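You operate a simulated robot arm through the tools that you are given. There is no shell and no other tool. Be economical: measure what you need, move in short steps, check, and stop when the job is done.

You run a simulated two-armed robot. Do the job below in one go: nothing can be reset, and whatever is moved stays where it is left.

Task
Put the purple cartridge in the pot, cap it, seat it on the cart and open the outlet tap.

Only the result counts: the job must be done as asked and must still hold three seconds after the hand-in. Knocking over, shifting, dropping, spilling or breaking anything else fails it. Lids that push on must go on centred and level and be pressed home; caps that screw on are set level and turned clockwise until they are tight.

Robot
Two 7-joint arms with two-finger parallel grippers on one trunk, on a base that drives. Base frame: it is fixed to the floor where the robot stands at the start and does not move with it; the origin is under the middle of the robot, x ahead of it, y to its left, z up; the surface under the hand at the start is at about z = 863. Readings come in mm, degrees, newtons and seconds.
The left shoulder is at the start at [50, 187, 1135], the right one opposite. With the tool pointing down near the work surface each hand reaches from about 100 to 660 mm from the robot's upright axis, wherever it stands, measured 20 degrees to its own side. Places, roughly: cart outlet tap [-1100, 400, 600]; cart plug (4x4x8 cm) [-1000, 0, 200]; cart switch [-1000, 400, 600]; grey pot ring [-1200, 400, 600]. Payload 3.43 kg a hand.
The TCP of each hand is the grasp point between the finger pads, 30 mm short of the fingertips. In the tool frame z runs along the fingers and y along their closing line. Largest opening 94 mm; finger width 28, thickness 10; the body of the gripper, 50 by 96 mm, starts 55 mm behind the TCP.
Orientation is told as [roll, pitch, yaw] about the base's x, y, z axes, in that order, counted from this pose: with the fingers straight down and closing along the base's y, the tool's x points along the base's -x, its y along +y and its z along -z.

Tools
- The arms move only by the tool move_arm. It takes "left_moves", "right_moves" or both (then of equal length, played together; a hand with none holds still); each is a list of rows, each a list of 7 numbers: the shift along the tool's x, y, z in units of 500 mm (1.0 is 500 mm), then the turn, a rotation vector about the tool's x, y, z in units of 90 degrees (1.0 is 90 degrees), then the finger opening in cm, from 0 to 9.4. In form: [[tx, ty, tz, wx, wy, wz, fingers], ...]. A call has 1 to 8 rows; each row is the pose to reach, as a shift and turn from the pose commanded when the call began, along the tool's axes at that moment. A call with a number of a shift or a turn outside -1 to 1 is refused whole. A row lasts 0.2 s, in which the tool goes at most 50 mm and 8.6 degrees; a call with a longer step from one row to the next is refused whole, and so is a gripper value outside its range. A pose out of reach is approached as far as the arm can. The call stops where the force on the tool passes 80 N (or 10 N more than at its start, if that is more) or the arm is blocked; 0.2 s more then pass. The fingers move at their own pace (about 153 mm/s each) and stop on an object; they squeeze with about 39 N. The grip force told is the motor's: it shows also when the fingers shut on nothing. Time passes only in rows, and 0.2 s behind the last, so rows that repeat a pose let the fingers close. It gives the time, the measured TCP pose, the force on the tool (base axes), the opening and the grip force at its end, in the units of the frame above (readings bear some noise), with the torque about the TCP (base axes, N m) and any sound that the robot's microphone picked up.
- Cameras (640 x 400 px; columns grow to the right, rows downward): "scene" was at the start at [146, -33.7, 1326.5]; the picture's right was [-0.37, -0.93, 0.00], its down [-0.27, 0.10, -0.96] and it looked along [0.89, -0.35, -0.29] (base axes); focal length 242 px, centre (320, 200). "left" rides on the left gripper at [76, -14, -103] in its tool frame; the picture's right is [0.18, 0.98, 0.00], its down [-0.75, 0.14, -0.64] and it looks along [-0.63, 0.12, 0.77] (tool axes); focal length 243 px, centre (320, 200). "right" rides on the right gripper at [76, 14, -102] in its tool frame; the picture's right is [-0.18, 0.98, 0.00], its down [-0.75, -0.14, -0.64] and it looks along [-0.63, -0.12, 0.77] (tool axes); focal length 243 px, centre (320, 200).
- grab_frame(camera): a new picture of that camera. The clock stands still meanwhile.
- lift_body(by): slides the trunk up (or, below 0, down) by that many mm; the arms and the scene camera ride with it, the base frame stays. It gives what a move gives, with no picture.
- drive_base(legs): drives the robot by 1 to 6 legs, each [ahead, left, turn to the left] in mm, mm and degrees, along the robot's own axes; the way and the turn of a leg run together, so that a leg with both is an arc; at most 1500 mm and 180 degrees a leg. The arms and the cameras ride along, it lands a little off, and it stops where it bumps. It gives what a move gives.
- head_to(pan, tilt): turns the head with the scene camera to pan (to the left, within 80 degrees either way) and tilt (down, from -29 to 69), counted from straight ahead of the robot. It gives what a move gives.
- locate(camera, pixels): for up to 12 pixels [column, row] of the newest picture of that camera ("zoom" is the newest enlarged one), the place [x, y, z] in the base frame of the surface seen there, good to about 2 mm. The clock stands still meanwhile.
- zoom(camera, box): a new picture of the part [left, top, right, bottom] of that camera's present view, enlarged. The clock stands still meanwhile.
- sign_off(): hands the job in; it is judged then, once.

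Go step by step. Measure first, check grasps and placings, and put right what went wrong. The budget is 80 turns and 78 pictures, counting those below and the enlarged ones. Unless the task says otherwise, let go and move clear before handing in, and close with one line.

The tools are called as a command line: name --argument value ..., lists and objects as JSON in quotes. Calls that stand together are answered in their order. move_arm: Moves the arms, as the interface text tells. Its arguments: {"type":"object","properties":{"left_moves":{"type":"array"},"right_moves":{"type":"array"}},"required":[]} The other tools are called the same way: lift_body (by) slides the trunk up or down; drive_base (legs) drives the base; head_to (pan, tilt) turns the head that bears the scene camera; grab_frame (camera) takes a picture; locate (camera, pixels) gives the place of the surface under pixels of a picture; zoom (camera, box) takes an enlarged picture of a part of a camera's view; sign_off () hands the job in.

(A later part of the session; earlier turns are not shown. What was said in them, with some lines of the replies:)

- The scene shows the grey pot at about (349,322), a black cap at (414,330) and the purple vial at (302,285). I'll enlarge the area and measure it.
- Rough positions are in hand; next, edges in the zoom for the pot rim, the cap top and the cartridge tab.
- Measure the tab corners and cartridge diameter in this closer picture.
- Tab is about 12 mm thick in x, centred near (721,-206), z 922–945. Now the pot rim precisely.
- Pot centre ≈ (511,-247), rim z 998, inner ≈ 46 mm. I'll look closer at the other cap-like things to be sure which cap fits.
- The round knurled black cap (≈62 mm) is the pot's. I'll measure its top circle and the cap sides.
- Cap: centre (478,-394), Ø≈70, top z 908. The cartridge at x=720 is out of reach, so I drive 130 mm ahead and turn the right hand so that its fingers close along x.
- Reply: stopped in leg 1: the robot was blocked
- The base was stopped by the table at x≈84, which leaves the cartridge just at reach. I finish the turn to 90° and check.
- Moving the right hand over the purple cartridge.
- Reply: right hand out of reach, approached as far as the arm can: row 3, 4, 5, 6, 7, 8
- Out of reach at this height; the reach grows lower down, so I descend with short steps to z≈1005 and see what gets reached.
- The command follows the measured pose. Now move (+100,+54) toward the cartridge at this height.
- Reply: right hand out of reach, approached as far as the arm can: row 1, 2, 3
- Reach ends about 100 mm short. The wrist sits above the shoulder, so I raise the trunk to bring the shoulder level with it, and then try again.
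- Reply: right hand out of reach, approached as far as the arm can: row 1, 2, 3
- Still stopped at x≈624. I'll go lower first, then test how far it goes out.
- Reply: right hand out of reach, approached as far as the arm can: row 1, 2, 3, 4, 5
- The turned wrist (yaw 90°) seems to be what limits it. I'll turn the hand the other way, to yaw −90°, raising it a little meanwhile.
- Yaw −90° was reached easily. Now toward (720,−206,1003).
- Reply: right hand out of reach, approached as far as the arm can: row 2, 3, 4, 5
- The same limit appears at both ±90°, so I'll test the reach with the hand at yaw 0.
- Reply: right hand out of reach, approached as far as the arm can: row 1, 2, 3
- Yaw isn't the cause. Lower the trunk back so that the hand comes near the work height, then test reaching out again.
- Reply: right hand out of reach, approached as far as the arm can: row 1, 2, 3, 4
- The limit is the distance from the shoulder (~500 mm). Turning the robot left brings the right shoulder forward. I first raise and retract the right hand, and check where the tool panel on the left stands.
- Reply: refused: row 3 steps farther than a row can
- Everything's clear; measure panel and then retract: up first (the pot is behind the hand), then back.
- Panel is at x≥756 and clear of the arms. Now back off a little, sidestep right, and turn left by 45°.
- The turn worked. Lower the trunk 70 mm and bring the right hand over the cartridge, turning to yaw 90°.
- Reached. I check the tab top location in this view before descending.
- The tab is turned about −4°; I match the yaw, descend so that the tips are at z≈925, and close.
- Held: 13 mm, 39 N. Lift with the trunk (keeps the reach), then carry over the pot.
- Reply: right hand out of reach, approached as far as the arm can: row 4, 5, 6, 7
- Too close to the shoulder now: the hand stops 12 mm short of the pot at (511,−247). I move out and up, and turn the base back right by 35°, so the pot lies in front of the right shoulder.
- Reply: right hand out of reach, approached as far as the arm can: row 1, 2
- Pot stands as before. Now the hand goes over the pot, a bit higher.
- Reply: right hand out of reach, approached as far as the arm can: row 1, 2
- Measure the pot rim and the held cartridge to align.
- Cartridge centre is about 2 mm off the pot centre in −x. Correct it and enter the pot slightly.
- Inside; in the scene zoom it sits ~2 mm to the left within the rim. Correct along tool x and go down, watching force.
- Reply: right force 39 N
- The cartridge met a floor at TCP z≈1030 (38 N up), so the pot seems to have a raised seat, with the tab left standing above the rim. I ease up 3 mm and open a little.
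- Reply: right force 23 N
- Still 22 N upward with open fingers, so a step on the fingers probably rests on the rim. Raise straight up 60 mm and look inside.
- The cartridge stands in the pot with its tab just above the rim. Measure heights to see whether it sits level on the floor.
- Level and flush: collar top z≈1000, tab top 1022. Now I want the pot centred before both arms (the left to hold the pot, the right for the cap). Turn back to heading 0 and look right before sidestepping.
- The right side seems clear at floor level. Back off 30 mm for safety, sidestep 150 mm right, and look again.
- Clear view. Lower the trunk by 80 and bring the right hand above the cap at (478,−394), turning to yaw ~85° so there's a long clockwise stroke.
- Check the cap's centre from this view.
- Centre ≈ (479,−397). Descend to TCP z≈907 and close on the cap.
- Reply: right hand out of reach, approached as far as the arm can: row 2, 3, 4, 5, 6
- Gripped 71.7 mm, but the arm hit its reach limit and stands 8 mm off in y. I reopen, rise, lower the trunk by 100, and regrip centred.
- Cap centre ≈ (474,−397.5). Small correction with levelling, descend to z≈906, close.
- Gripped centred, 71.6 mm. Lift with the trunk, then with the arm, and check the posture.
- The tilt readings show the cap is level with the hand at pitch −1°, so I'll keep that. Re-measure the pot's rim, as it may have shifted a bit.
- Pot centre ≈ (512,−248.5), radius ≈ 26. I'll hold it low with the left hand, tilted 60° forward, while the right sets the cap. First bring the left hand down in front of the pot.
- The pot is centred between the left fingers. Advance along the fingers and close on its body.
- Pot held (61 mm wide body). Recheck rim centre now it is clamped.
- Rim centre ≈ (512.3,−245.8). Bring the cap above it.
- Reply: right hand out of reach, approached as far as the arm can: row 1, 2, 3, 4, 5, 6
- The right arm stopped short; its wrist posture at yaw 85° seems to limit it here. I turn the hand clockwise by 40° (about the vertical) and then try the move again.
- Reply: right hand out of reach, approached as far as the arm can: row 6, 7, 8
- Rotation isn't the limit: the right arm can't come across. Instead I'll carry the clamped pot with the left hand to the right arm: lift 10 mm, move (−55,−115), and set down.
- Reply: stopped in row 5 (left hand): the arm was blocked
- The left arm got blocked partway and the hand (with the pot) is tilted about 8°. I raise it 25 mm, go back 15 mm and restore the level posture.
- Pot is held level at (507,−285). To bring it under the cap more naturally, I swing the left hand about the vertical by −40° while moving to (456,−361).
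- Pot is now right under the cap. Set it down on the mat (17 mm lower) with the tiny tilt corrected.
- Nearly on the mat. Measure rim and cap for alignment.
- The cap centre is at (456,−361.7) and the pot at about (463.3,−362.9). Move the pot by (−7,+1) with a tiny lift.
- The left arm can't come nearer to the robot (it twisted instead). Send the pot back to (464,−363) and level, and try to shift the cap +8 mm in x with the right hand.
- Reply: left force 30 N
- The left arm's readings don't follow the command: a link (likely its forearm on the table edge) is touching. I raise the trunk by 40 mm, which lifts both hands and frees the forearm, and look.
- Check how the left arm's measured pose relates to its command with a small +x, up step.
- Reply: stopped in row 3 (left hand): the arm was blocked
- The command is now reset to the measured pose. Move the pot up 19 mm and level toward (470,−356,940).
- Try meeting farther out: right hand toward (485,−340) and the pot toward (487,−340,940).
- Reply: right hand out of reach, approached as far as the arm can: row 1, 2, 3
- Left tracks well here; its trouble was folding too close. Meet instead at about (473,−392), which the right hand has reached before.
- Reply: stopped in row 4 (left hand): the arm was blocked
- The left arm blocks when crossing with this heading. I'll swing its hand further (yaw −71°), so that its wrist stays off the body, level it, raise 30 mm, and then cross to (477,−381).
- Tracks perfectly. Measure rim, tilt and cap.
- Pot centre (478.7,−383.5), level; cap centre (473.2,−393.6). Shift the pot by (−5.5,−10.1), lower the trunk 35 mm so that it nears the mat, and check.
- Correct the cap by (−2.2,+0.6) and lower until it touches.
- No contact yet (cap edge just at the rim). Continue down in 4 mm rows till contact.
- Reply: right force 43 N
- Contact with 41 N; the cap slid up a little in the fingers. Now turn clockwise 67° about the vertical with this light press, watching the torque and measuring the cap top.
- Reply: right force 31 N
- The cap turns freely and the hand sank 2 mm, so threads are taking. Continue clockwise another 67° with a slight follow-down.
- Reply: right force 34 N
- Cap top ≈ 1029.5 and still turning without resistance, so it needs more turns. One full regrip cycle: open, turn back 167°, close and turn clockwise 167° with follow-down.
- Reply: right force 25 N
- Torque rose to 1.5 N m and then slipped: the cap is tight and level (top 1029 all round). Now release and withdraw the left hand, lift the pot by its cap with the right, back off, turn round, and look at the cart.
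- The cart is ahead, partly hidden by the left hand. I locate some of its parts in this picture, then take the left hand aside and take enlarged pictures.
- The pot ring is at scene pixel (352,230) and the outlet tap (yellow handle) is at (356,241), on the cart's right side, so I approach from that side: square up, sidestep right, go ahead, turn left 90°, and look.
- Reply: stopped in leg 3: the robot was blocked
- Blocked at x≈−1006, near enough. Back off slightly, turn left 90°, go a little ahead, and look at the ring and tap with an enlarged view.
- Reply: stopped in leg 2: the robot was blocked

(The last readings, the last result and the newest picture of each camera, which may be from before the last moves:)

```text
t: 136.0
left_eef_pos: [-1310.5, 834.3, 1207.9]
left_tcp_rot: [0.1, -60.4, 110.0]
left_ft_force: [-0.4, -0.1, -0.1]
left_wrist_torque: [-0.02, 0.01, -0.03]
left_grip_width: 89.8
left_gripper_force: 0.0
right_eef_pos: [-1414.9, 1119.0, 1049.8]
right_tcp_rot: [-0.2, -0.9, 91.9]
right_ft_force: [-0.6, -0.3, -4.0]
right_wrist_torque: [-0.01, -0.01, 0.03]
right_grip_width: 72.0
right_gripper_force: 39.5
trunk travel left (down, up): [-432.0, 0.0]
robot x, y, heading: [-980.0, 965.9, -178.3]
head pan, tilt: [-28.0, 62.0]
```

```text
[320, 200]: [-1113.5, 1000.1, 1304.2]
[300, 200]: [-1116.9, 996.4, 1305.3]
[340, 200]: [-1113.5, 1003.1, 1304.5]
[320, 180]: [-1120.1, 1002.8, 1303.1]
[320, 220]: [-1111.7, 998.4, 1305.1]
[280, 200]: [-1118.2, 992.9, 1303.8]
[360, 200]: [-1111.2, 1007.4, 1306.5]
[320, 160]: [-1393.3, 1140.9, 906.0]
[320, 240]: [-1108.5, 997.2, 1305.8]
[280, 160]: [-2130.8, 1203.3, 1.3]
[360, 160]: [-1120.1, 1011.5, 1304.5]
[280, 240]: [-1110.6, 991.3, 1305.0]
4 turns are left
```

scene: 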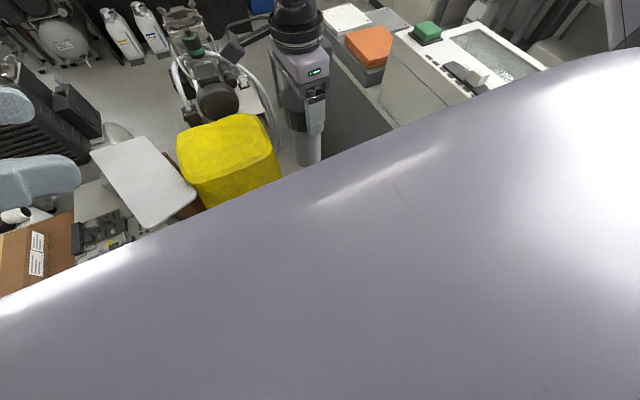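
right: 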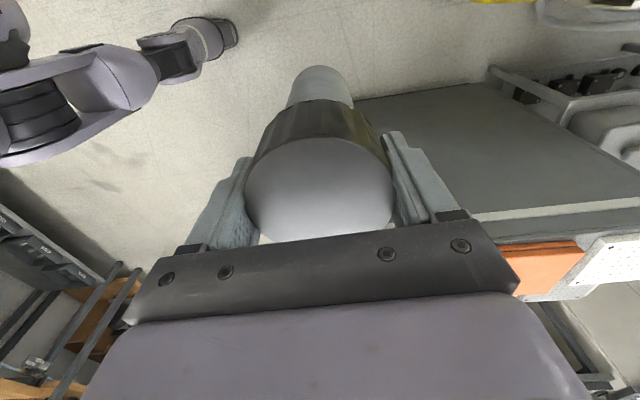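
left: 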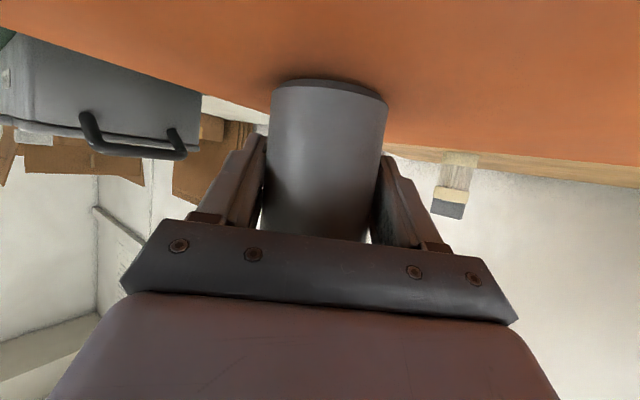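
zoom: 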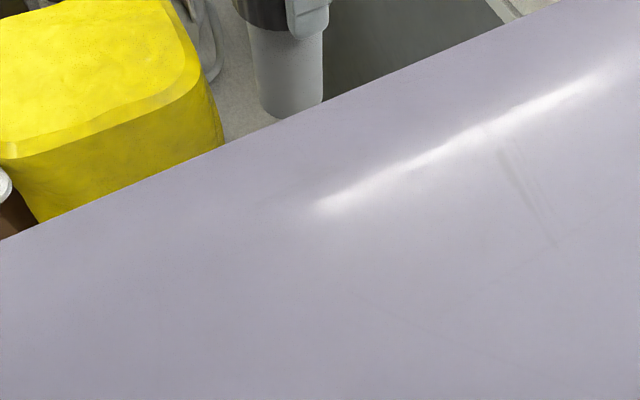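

Something low blocks the turn here. I return to freer floor (x≈−600), turn there, sidestep back along the cart, and face the ring straight ahead for a clear view.

drive_base --legs '[[-380, 0, 0], [0, 0, 88.4], [0, -385, 0], [0, 0, -19]]'

head_to --pan 0 --tilt 50

grab_frame --camera "scene"

zoom --camera "scene" --box '[260, 190, 380, 310]'

locate --camera "scene" --pixels '[[320, 251], [300, 251], [340, 251], [320, 235], [320, 265], [300, 235], [340, 235], [300, 265], [340, 265], [320, 280], [280, 251], [360, 251]]'

```text
t: 145.8
left_eef_pos: [-848.0, 637.9, 1206.2]
left_tcp_rot: [0.2, -60.4, -159.1]
left_ft_force: [-0.3, 0.4, 0.2]
left_wrist_torque: [0.0, 0.03, 0.0]
left_grip_width: 89.8
left_gripper_force: 0.1
right_eef_pos: [-1131.3, 527.1, 1049.4]
right_tcp_rot: [-0.2, -1.0, -177.2]
right_ft_force: [0.0, -0.4, -3.9]
right_wrist_torque: [0.01, 0.0, 0.02]
right_grip_width: 71.9
right_gripper_force: 39.3
trunk travel left (down, up): [-432.0, 0.0]
robot x, y, heading: [-981.7, 963.1, -87.7]
head pan, tilt: [-28.0, 62.0]
stopped in leg 3: the robot was blocked; the commanded pose is now the measured one
```

```text
t: 146.7
left_eef_pos: [-848.5, 637.6, 1206.4]
left_tcp_rot: [-0.1, -60.4, -158.9]
left_ft_force: [0.0, -0.3, -0.4]
left_wrist_torque: [0.03, -0.01, 0.01]
left_grip_width: 89.9
left_gripper_force: 0.0
right_eef_pos: [-1129.9, 527.6, 1049.1]
right_tcp_rot: [-0.2, -1.1, -177.2]
right_ft_force: [0.4, -0.1, -4.2]
right_wrist_torque: [-0.01, -0.03, -0.01]
right_grip_width: 71.8
right_gripper_force: 39.0
trunk travel left (down, up): [-432.0, 0.0]
robot x, y, heading: [-982.7, 961.6, -87.4]
head pan, tilt: [0.0, 50.0]
```

```text
10 pictures are left
```

scene: 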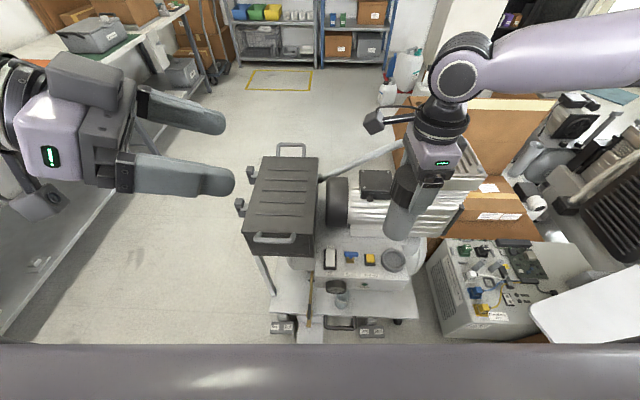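

```text
3.33 times, centred on (320, 250) of scene
```

zoom: 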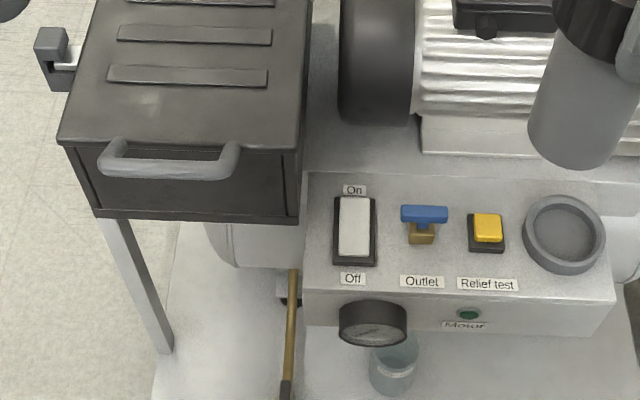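

```text
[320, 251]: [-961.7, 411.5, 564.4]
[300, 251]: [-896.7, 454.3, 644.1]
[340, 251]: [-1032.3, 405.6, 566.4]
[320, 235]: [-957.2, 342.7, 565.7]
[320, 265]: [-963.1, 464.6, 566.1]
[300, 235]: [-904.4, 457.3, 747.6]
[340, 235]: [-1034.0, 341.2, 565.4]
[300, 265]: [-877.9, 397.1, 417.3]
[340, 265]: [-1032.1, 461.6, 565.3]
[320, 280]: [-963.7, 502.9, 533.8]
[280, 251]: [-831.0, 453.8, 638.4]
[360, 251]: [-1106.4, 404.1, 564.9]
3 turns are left
```

The view is clear: pot ring at zoom (564,235), outlet tap with a blue T‑handle at (424,215). I locate both, then drive in, raise the left hand, shift the right hand over the ring, lower the trunk to bring the pot just above the ring, and look.

locate --camera "zoom" --pixels '[[530, 233], [599, 236], [566, 200], [562, 263], [565, 230], [540, 209], [591, 211], [404, 214], [445, 214], [424, 208], [424, 220], [421, 238]]'

move_arm --left_moves '[[-0.07, 0, -0.05, 0, 0, 0, 9], [-0.14, 0, -0.1, 0, 0, 0, 9], [-0.21, 0, -0.15, 0, 0, 0, 9], [-0.28, 0, -0.2, 0, 0, 0, 9], [-0.35, 0, -0.25, 0, 0, 0, 9]]'

drive_base --legs '[[0, 14, 0], [0, 0, -2.4], [95, 0, 0]]'

move_arm --right_moves '[[-0.055, -0.007, 0, 0, 0, 0, 6], [-0.11, -0.014, 0, 0, 0, 0, 6], [-0.166, -0.02, 0, 0, 0, 0, 6], [-0.166, -0.02, 0, 0, 0, 0, 6]]'

lift_body --by -250

head_to --pan 0 --tilt 58

grab_frame --camera "scene"

grab_frame --camera "right"

zoom --camera "scene" --box '[300, 170, 460, 270]'

locate --camera "zoom" --pixels '[[320, 200], [400, 200], [360, 160], [360, 240], [440, 200], [320, 260], [400, 260], [360, 120], [400, 160], [440, 240], [280, 220], [360, 300]]'

```text
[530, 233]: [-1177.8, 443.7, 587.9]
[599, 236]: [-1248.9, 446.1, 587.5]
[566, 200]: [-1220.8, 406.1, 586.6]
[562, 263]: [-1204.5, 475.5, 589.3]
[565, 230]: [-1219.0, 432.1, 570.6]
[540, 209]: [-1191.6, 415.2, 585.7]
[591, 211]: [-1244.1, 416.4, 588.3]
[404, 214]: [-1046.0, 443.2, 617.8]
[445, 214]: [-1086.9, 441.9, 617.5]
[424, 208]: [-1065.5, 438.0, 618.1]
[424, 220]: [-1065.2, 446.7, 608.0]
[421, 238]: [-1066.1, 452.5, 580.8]
```

```text
t: 147.9
left_eef_pos: [-826.1, 645.4, 1421.2]
left_tcp_rot: [0.2, -60.3, -159.2]
left_ft_force: [0.2, 0.0, -0.2]
left_wrist_torque: [-0.03, -0.01, -0.03]
left_grip_width: 90.2
left_gripper_force: 0.1
right_eef_pos: [-1130.8, 527.9, 1048.4]
right_tcp_rot: [-0.3, -1.0, -177.2]
right_ft_force: [-0.1, 0.0, -3.7]
right_wrist_torque: [-0.04, -0.02, 0.02]
right_grip_width: 71.8
right_gripper_force: 39.1
trunk travel left (down, up): [-432.0, 0.0]
robot x, y, heading: [-986.8, 964.2, -87.4]
head pan, tilt: [0.0, 50.0]
```

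```text
t: 149.4
left_eef_pos: [-826.9, 637.7, 1420.6]
left_tcp_rot: [0.1, -60.5, -161.6]
left_ft_force: [-0.3, -0.1, 0.0]
left_wrist_torque: [-0.01, -0.02, 0.01]
left_grip_width: 89.7
left_gripper_force: 0.2
right_eef_pos: [-1135.6, 534.5, 1048.0]
right_tcp_rot: [-0.4, -1.0, -179.7]
right_ft_force: [-0.4, 0.1, -4.0]
right_wrist_torque: [0.0, 0.01, -0.03]
right_grip_width: 72.0
right_gripper_force: 38.7
trunk travel left (down, up): [-432.0, 0.0]
robot x, y, heading: [-967.2, 962.4, -90.0]
head pan, tilt: [0.0, 50.0]
stopped in leg 3: the robot was blocked; the commanded pose is now the measured one
```

```text
t: 150.4
left_eef_pos: [-825.9, 637.9, 1421.2]
left_tcp_rot: [0.1, -60.4, -161.5]
left_ft_force: [-0.8, -0.2, 0.1]
left_wrist_torque: [0.01, 0.02, -0.03]
left_grip_width: 89.8
left_gripper_force: 0.0
right_eef_pos: [-1219.5, 545.3, 1049.9]
right_tcp_rot: [-0.2, -1.1, -179.7]
right_ft_force: [0.3, 0.6, -4.0]
right_wrist_torque: [-0.01, -0.01, -0.01]
right_grip_width: 71.8
right_gripper_force: 39.1
trunk travel left (down, up): [-432.0, 0.0]
robot x, y, heading: [-967.8, 967.4, -89.9]
head pan, tilt: [0.0, 50.0]
```

```text
t: 153.0
left_eef_pos: [-827.4, 637.9, 1171.2]
left_tcp_rot: [0.2, -60.4, -161.6]
left_ft_force: [0.9, 0.3, -0.2]
left_wrist_torque: [0.01, -0.01, -0.01]
left_grip_width: 90.1
left_gripper_force: 0.0
right_eef_pos: [-1218.9, 543.9, 800.8]
right_tcp_rot: [-0.3, -1.0, -179.7]
right_ft_force: [-0.9, -1.0, -2.9]
right_wrist_torque: [0.01, -0.03, -0.01]
right_grip_width: 72.0
right_gripper_force: 39.0
trunk travel left (down, up): [-182.0, 250.0]
robot x, y, heading: [-967.6, 963.5, -90.0]
head pan, tilt: [0.0, 50.0]
```

```text
t: 153.7
left_eef_pos: [-826.7, 637.6, 1172.0]
left_tcp_rot: [0.1, -60.4, -161.5]
left_ft_force: [-0.7, -0.5, 0.2]
left_wrist_torque: [0.0, -0.03, -0.03]
left_grip_width: 90.3
left_gripper_force: 0.0
right_eef_pos: [-1219.1, 544.3, 798.9]
right_tcp_rot: [-0.3, -1.0, -179.8]
right_ft_force: [0.9, 0.2, -4.5]
right_wrist_torque: [0.01, -0.02, -0.01]
right_grip_width: 71.7
right_gripper_force: 38.7
trunk travel left (down, up): [-182.0, 250.0]
robot x, y, heading: [-970.1, 969.3, -89.9]
head pan, tilt: [0.0, 58.0]
```

```text
8 pictures are left
```

scene: 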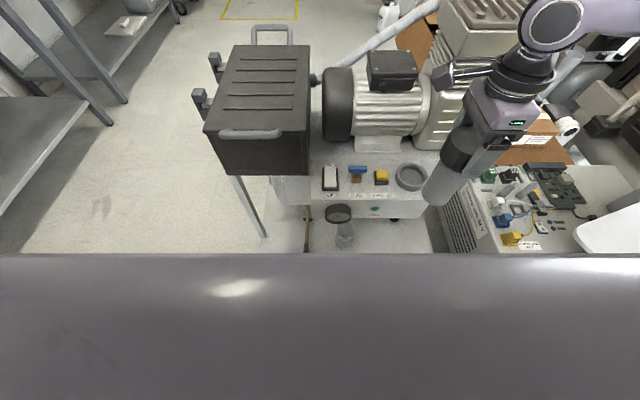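

```text
7 pictures are left
```

right: 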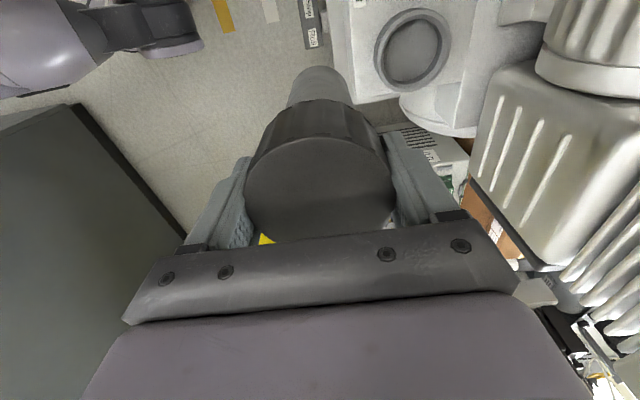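

```text
4.00 times, centred on (380, 220) of scene
```

zoom: 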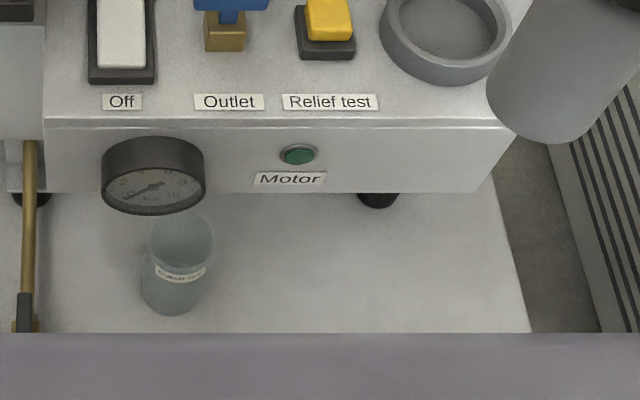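

```text
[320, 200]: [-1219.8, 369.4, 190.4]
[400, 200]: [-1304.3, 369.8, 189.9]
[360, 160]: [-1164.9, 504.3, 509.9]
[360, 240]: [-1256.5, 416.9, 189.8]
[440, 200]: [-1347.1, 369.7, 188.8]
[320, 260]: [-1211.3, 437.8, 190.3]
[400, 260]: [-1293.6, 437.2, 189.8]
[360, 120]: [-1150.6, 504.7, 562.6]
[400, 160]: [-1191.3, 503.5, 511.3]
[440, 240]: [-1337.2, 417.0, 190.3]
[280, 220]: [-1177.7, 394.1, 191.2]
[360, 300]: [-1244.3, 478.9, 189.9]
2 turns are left
```

Ring centre is (−1214.5,441), top z 588; tap handle centre (−1066,442), top z 618. The base can't come closer, so the arm must reach out 104 mm more; do that above the ring and check.

move_arm --right_moves '[[0.003, 0.07, 0, 0, 0, 0, 6], [0.006, 0.14, 0, 0, 0, 0, 6], [0.009, 0.207, 0, 0, 0, 0, 6], [0.009, 0.207, 0, 0, 0, 0, 6]]'

zoom --camera "scene" --box '[340, 130, 460, 220]'

grab_frame --camera "right"

```text
t: 154.7
left_eef_pos: [-827.4, 638.7, 1170.7]
left_tcp_rot: [0.2, -60.4, -161.6]
left_ft_force: [0.5, -0.1, 0.1]
left_wrist_torque: [-0.03, -0.01, -0.01]
left_grip_width: 90.0
left_gripper_force: 0.2
right_eef_pos: [-1216.8, 441.9, 798.2]
right_tcp_rot: [-0.2, -1.0, -179.7]
right_ft_force: [0.2, -0.3, -3.5]
right_wrist_torque: [0.0, 0.0, 0.02]
right_grip_width: 71.9
right_gripper_force: 39.1
trunk travel left (down, up): [-182.0, 250.0]
robot x, y, heading: [-971.0, 961.1, -90.0]
head pan, tilt: [0.0, 58.0]
```

```text
4.44 times, centred on (400, 175) of scene
```

zoom: 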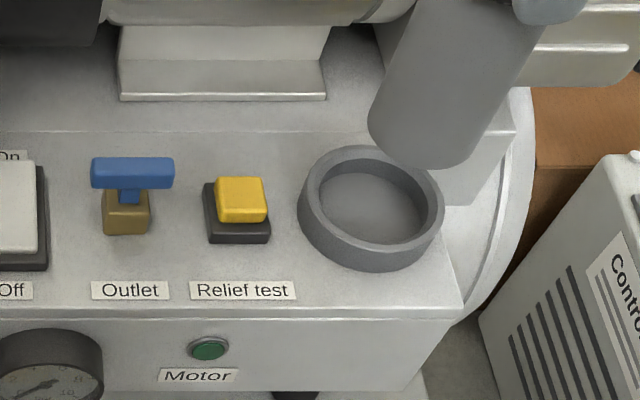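

```text
4 pictures are left
1 turns are left
```

right: 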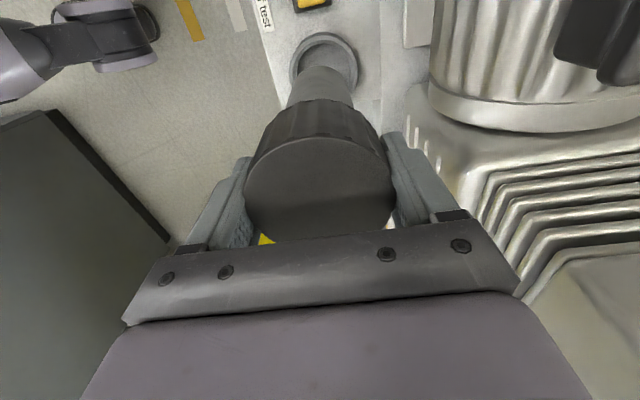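

The pot hangs over the ring within a couple of millimetres. In this last turn I lower and release it, slide along to the outlet tap, grip its T-handle, turn it a quarter counter-clockwise, move clear and hand in.

move_arm --right_moves '[[0.003, 0, 0, 0, 0, 0, 6], [0.003, 0, 0, 0, 0, 0, 6]]'

lift_body --by -81

move_arm --right_moves '[[0, 0, 0, 0, 0, 0, 7.6], [0, 0, 0, 0, 0, 0, 9], [0, 0, 0, 0, 0, 0, 9]]'

lift_body --by 75

drive_base --legs '[[0, 148, 0]]'

move_arm --right_moves '[[0, 0, 0, 0, 0, 0, 5], [0, 0, 0, 0, 0, 0, 5]]'

lift_body --by -160

move_arm --right_moves '[[0, 0, 0, 0, 0, 0, 0.5], [0, 0, 0, 0, 0, 0, 0.5], [0, 0, 0, 0, 0, 0, 0.5], [0, 0, 0, -0.0016, 0, -0.093, 0.5], [0, 0, 0, -0.0032, 0, -0.186, 0.5], [0, 0, 0, -0.0048, 0, -0.279, 0.5], [0, 0, 0, -0.0064, 0, -0.372, 0.5], [0, 0, 0, -0.008, 0, -0.465, 0.5]]'

move_arm --right_moves '[[0, 0, 0, -0.0016, 0, -0.093, 0.5], [0, 0, 0, -0.0032, 0, -0.186, 0.5], [0, 0, 0, -0.0048, 0, -0.279, 0.5], [0, 0, 0, -0.0064, 0, -0.372, 0.5], [0, 0, 0, -0.008, 0, -0.465, 0.5], [0, 0, 0, -0.0096, 0, -0.558, 0.5], [0, 0, 0, -0.0096, 0, -0.558, 0.5]]'

move_arm --right_moves '[[0, 0, 0, 0, 0, 0, 5], [0, 0, 0, 0, 0, 0, 5], [0, 0, 0, 0, 0, 0, 5]]'

lift_body --by 150

sign_off

```text
t: 155.3
left_eef_pos: [-826.2, 638.0, 1171.5]
left_tcp_rot: [0.2, -60.4, -161.6]
left_ft_force: [-0.2, 0.3, -0.6]
left_wrist_torque: [0.0, 0.02, 0.01]
left_grip_width: 90.1
left_gripper_force: 0.0
right_eef_pos: [-1214.7, 442.2, 799.1]
right_tcp_rot: [-0.3, -1.0, -179.8]
right_ft_force: [-0.1, 0.2, -4.3]
right_wrist_torque: [-0.01, -0.03, 0.0]
right_grip_width: 71.6
right_gripper_force: 39.5
right hand out of reach, approached as far as the arm can: row 1
trunk travel left (down, up): [-182.0, 250.0]
robot x, y, heading: [-968.4, 963.1, -90.0]
head pan, tilt: [0.0, 58.0]
```

```text
t: 156.5
left_eef_pos: [-827.1, 639.4, 1090.1]
left_tcp_rot: [0.2, -60.4, -161.7]
left_ft_force: [-0.3, 0.0, -0.2]
left_wrist_torque: [0.0, -0.01, 0.01]
left_grip_width: 90.1
left_gripper_force: 0.2
right_eef_pos: [-1215.3, 441.5, 720.2]
right_tcp_rot: [0.0, -0.9, -179.8]
right_ft_force: [-1.3, -5.4, 1.3]
right_wrist_torque: [-0.67, -0.04, 0.06]
right_grip_width: 72.0
right_gripper_force: 39.1
trunk travel left (down, up): [-101.0, 331.0]
robot x, y, heading: [-967.4, 966.2, -90.0]
head pan, tilt: [0.0, 58.0]
```

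```text
t: 157.3
left_eef_pos: [-826.8, 638.6, 1089.9]
left_tcp_rot: [0.2, -60.4, -161.6]
left_ft_force: [-0.3, -0.2, 0.6]
left_wrist_torque: [-0.01, 0.0, -0.02]
left_grip_width: 89.8
left_gripper_force: 0.1
right_eef_pos: [-1214.3, 442.9, 718.6]
right_tcp_rot: [-0.4, -1.0, -179.6]
right_ft_force: [0.2, -0.1, 0.6]
right_wrist_torque: [0.02, 0.03, 0.01]
right_grip_width: 90.1
right_gripper_force: 0.0
trunk travel left (down, up): [-101.0, 331.0]
robot x, y, heading: [-969.5, 963.1, -90.2]
head pan, tilt: [0.0, 58.0]
```

```text
t: 158.4
left_eef_pos: [-826.6, 638.3, 1164.8]
left_tcp_rot: [0.2, -60.4, -161.6]
left_ft_force: [-0.2, 0.7, 0.1]
left_wrist_torque: [0.0, 0.0, -0.01]
left_grip_width: 90.2
left_gripper_force: 0.1
right_eef_pos: [-1213.8, 443.4, 794.3]
right_tcp_rot: [-0.2, -1.0, -179.7]
right_ft_force: [-0.4, -0.2, 0.8]
right_wrist_torque: [0.0, 0.02, -0.04]
right_grip_width: 90.1
right_gripper_force: 0.0
trunk travel left (down, up): [-176.0, 256.0]
robot x, y, heading: [-969.5, 961.8, -89.9]
head pan, tilt: [0.0, 58.0]
```

```text
t: 160.3
left_eef_pos: [-680.9, 638.5, 1165.8]
left_tcp_rot: [0.2, -60.5, -161.6]
left_ft_force: [-0.5, 0.8, 0.2]
left_wrist_torque: [-0.01, -0.02, -0.01]
left_grip_width: 89.8
left_gripper_force: 0.0
right_eef_pos: [-1068.7, 442.1, 794.1]
right_tcp_rot: [-0.4, -1.0, -179.8]
right_ft_force: [0.3, 0.4, -0.2]
right_wrist_torque: [0.0, 0.01, 0.02]
right_grip_width: 90.0
right_gripper_force: 0.1
trunk travel left (down, up): [-176.0, 256.0]
robot x, y, heading: [-819.1, 965.8, -90.1]
head pan, tilt: [0.0, 58.0]
```

```text
t: 160.9
left_eef_pos: [-681.5, 638.7, 1166.0]
left_tcp_rot: [0.3, -60.4, -161.5]
left_ft_force: [-0.6, -0.1, 0.6]
left_wrist_torque: [-0.03, 0.01, -0.03]
left_grip_width: 90.1
left_gripper_force: 0.1
right_eef_pos: [-1068.4, 443.0, 792.7]
right_tcp_rot: [-0.3, -1.0, -179.8]
right_ft_force: [0.8, 0.0, 0.3]
right_wrist_torque: [-0.02, 0.01, 0.03]
right_grip_width: 49.9
right_gripper_force: 0.1
trunk travel left (down, up): [-176.0, 256.0]
robot x, y, heading: [-823.5, 963.1, -89.9]
head pan, tilt: [0.0, 58.0]
```

```text
t: 162.7
left_eef_pos: [-680.4, 639.1, 1005.5]
left_tcp_rot: [0.3, -60.4, -161.6]
left_ft_force: [0.3, 0.2, 0.5]
left_wrist_torque: [0.02, -0.01, 0.01]
left_grip_width: 90.1
left_gripper_force: 0.2
right_eef_pos: [-1069.2, 443.3, 634.4]
right_tcp_rot: [-0.3, -1.0, -179.7]
right_ft_force: [-1.0, -0.6, -0.1]
right_wrist_torque: [-0.01, -0.01, 0.01]
right_grip_width: 49.9
right_gripper_force: 0.1
trunk travel left (down, up): [-16.0, 416.0]
robot x, y, heading: [-824.0, 962.4, -90.2]
head pan, tilt: [0.0, 58.0]
```

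```text
t: 164.5
left_eef_pos: [-680.2, 637.3, 1005.0]
left_tcp_rot: [0.1, -60.4, -161.4]
left_ft_force: [-0.2, 0.1, -0.7]
left_wrist_torque: [-0.02, -0.02, 0.01]
left_grip_width: 90.3
left_gripper_force: 0.1
right_eef_pos: [-1065.9, 443.3, 633.1]
right_tcp_rot: [0.3, -0.7, -137.5]
right_ft_force: [10.5, -22.3, 1.4]
right_wrist_torque: [-0.34, -0.28, 0.07]
right_grip_width: 18.0
right_gripper_force: 11.9
trunk travel left (down, up): [-16.0, 416.0]
robot x, y, heading: [-822.2, 965.4, -89.9]
head pan, tilt: [0.0, 58.0]
```

```text
t: 166.1
left_eef_pos: [-679.5, 640.2, 1005.5]
left_tcp_rot: [0.2, -60.5, -161.6]
left_ft_force: [-0.2, 0.7, 0.4]
left_wrist_torque: [0.02, -0.01, 0.0]
left_grip_width: 90.0
left_gripper_force: 0.0
right_eef_pos: [-1067.5, 442.3, 633.9]
right_tcp_rot: [0.1, -0.8, -87.4]
right_ft_force: [18.0, -2.3, 0.0]
right_wrist_torque: [-0.15, -0.31, -0.32]
right_grip_width: 15.5
right_gripper_force: 9.5
trunk travel left (down, up): [-16.0, 416.0]
robot x, y, heading: [-824.6, 962.8, -90.4]
head pan, tilt: [0.0, 58.0]
```

```text
t: 166.9
left_eef_pos: [-680.9, 639.5, 1005.5]
left_tcp_rot: [0.2, -60.4, -161.7]
left_ft_force: [0.4, 1.3, -1.4]
left_wrist_torque: [0.02, 0.01, 0.01]
left_grip_width: 89.9
left_gripper_force: 0.0
right_eef_pos: [-1068.8, 442.7, 632.1]
right_tcp_rot: [0.0, -0.7, -87.7]
right_ft_force: [0.7, 0.3, -0.1]
right_wrist_torque: [0.05, -0.03, 0.0]
right_grip_width: 50.1
right_gripper_force: 0.0
trunk travel left (down, up): [-16.0, 416.0]
robot x, y, heading: [-826.3, 967.5, -90.0]
head pan, tilt: [0.0, 58.0]
```

```text
t: 168.7
left_eef_pos: [-680.7, 638.1, 1155.9]
left_tcp_rot: [0.2, -60.4, -161.5]
left_ft_force: [0.2, 0.8, 0.2]
left_wrist_torque: [0.04, 0.01, -0.02]
left_grip_width: 90.1
left_gripper_force: 0.0
right_eef_pos: [-1069.1, 443.1, 783.8]
right_tcp_rot: [0.0, -0.8, -87.8]
right_ft_force: [-0.4, 0.3, -0.3]
right_wrist_torque: [-0.01, 0.0, 0.0]
right_grip_width: 49.8
right_gripper_force: 0.1
trunk travel left (down, up): [-166.0, 266.0]
robot x, y, heading: [-824.6, 965.5, -90.2]
head pan, tilt: [0.0, 58.0]
```

```text
The job is handed in.
```

I put the purple cartridge in the pot, screwed the cap on tight, set the pot in the cart's ring and gave the outlet tap a quarter turn counter-clockwise. I had no turns left for a picture after releasing the pot, so the seating and the tap rest on force and position readings only, and I assumed counter-clockwise opens it. While getting into place, the base was stopped several times by things around it, and I did not check whether any of them moved.
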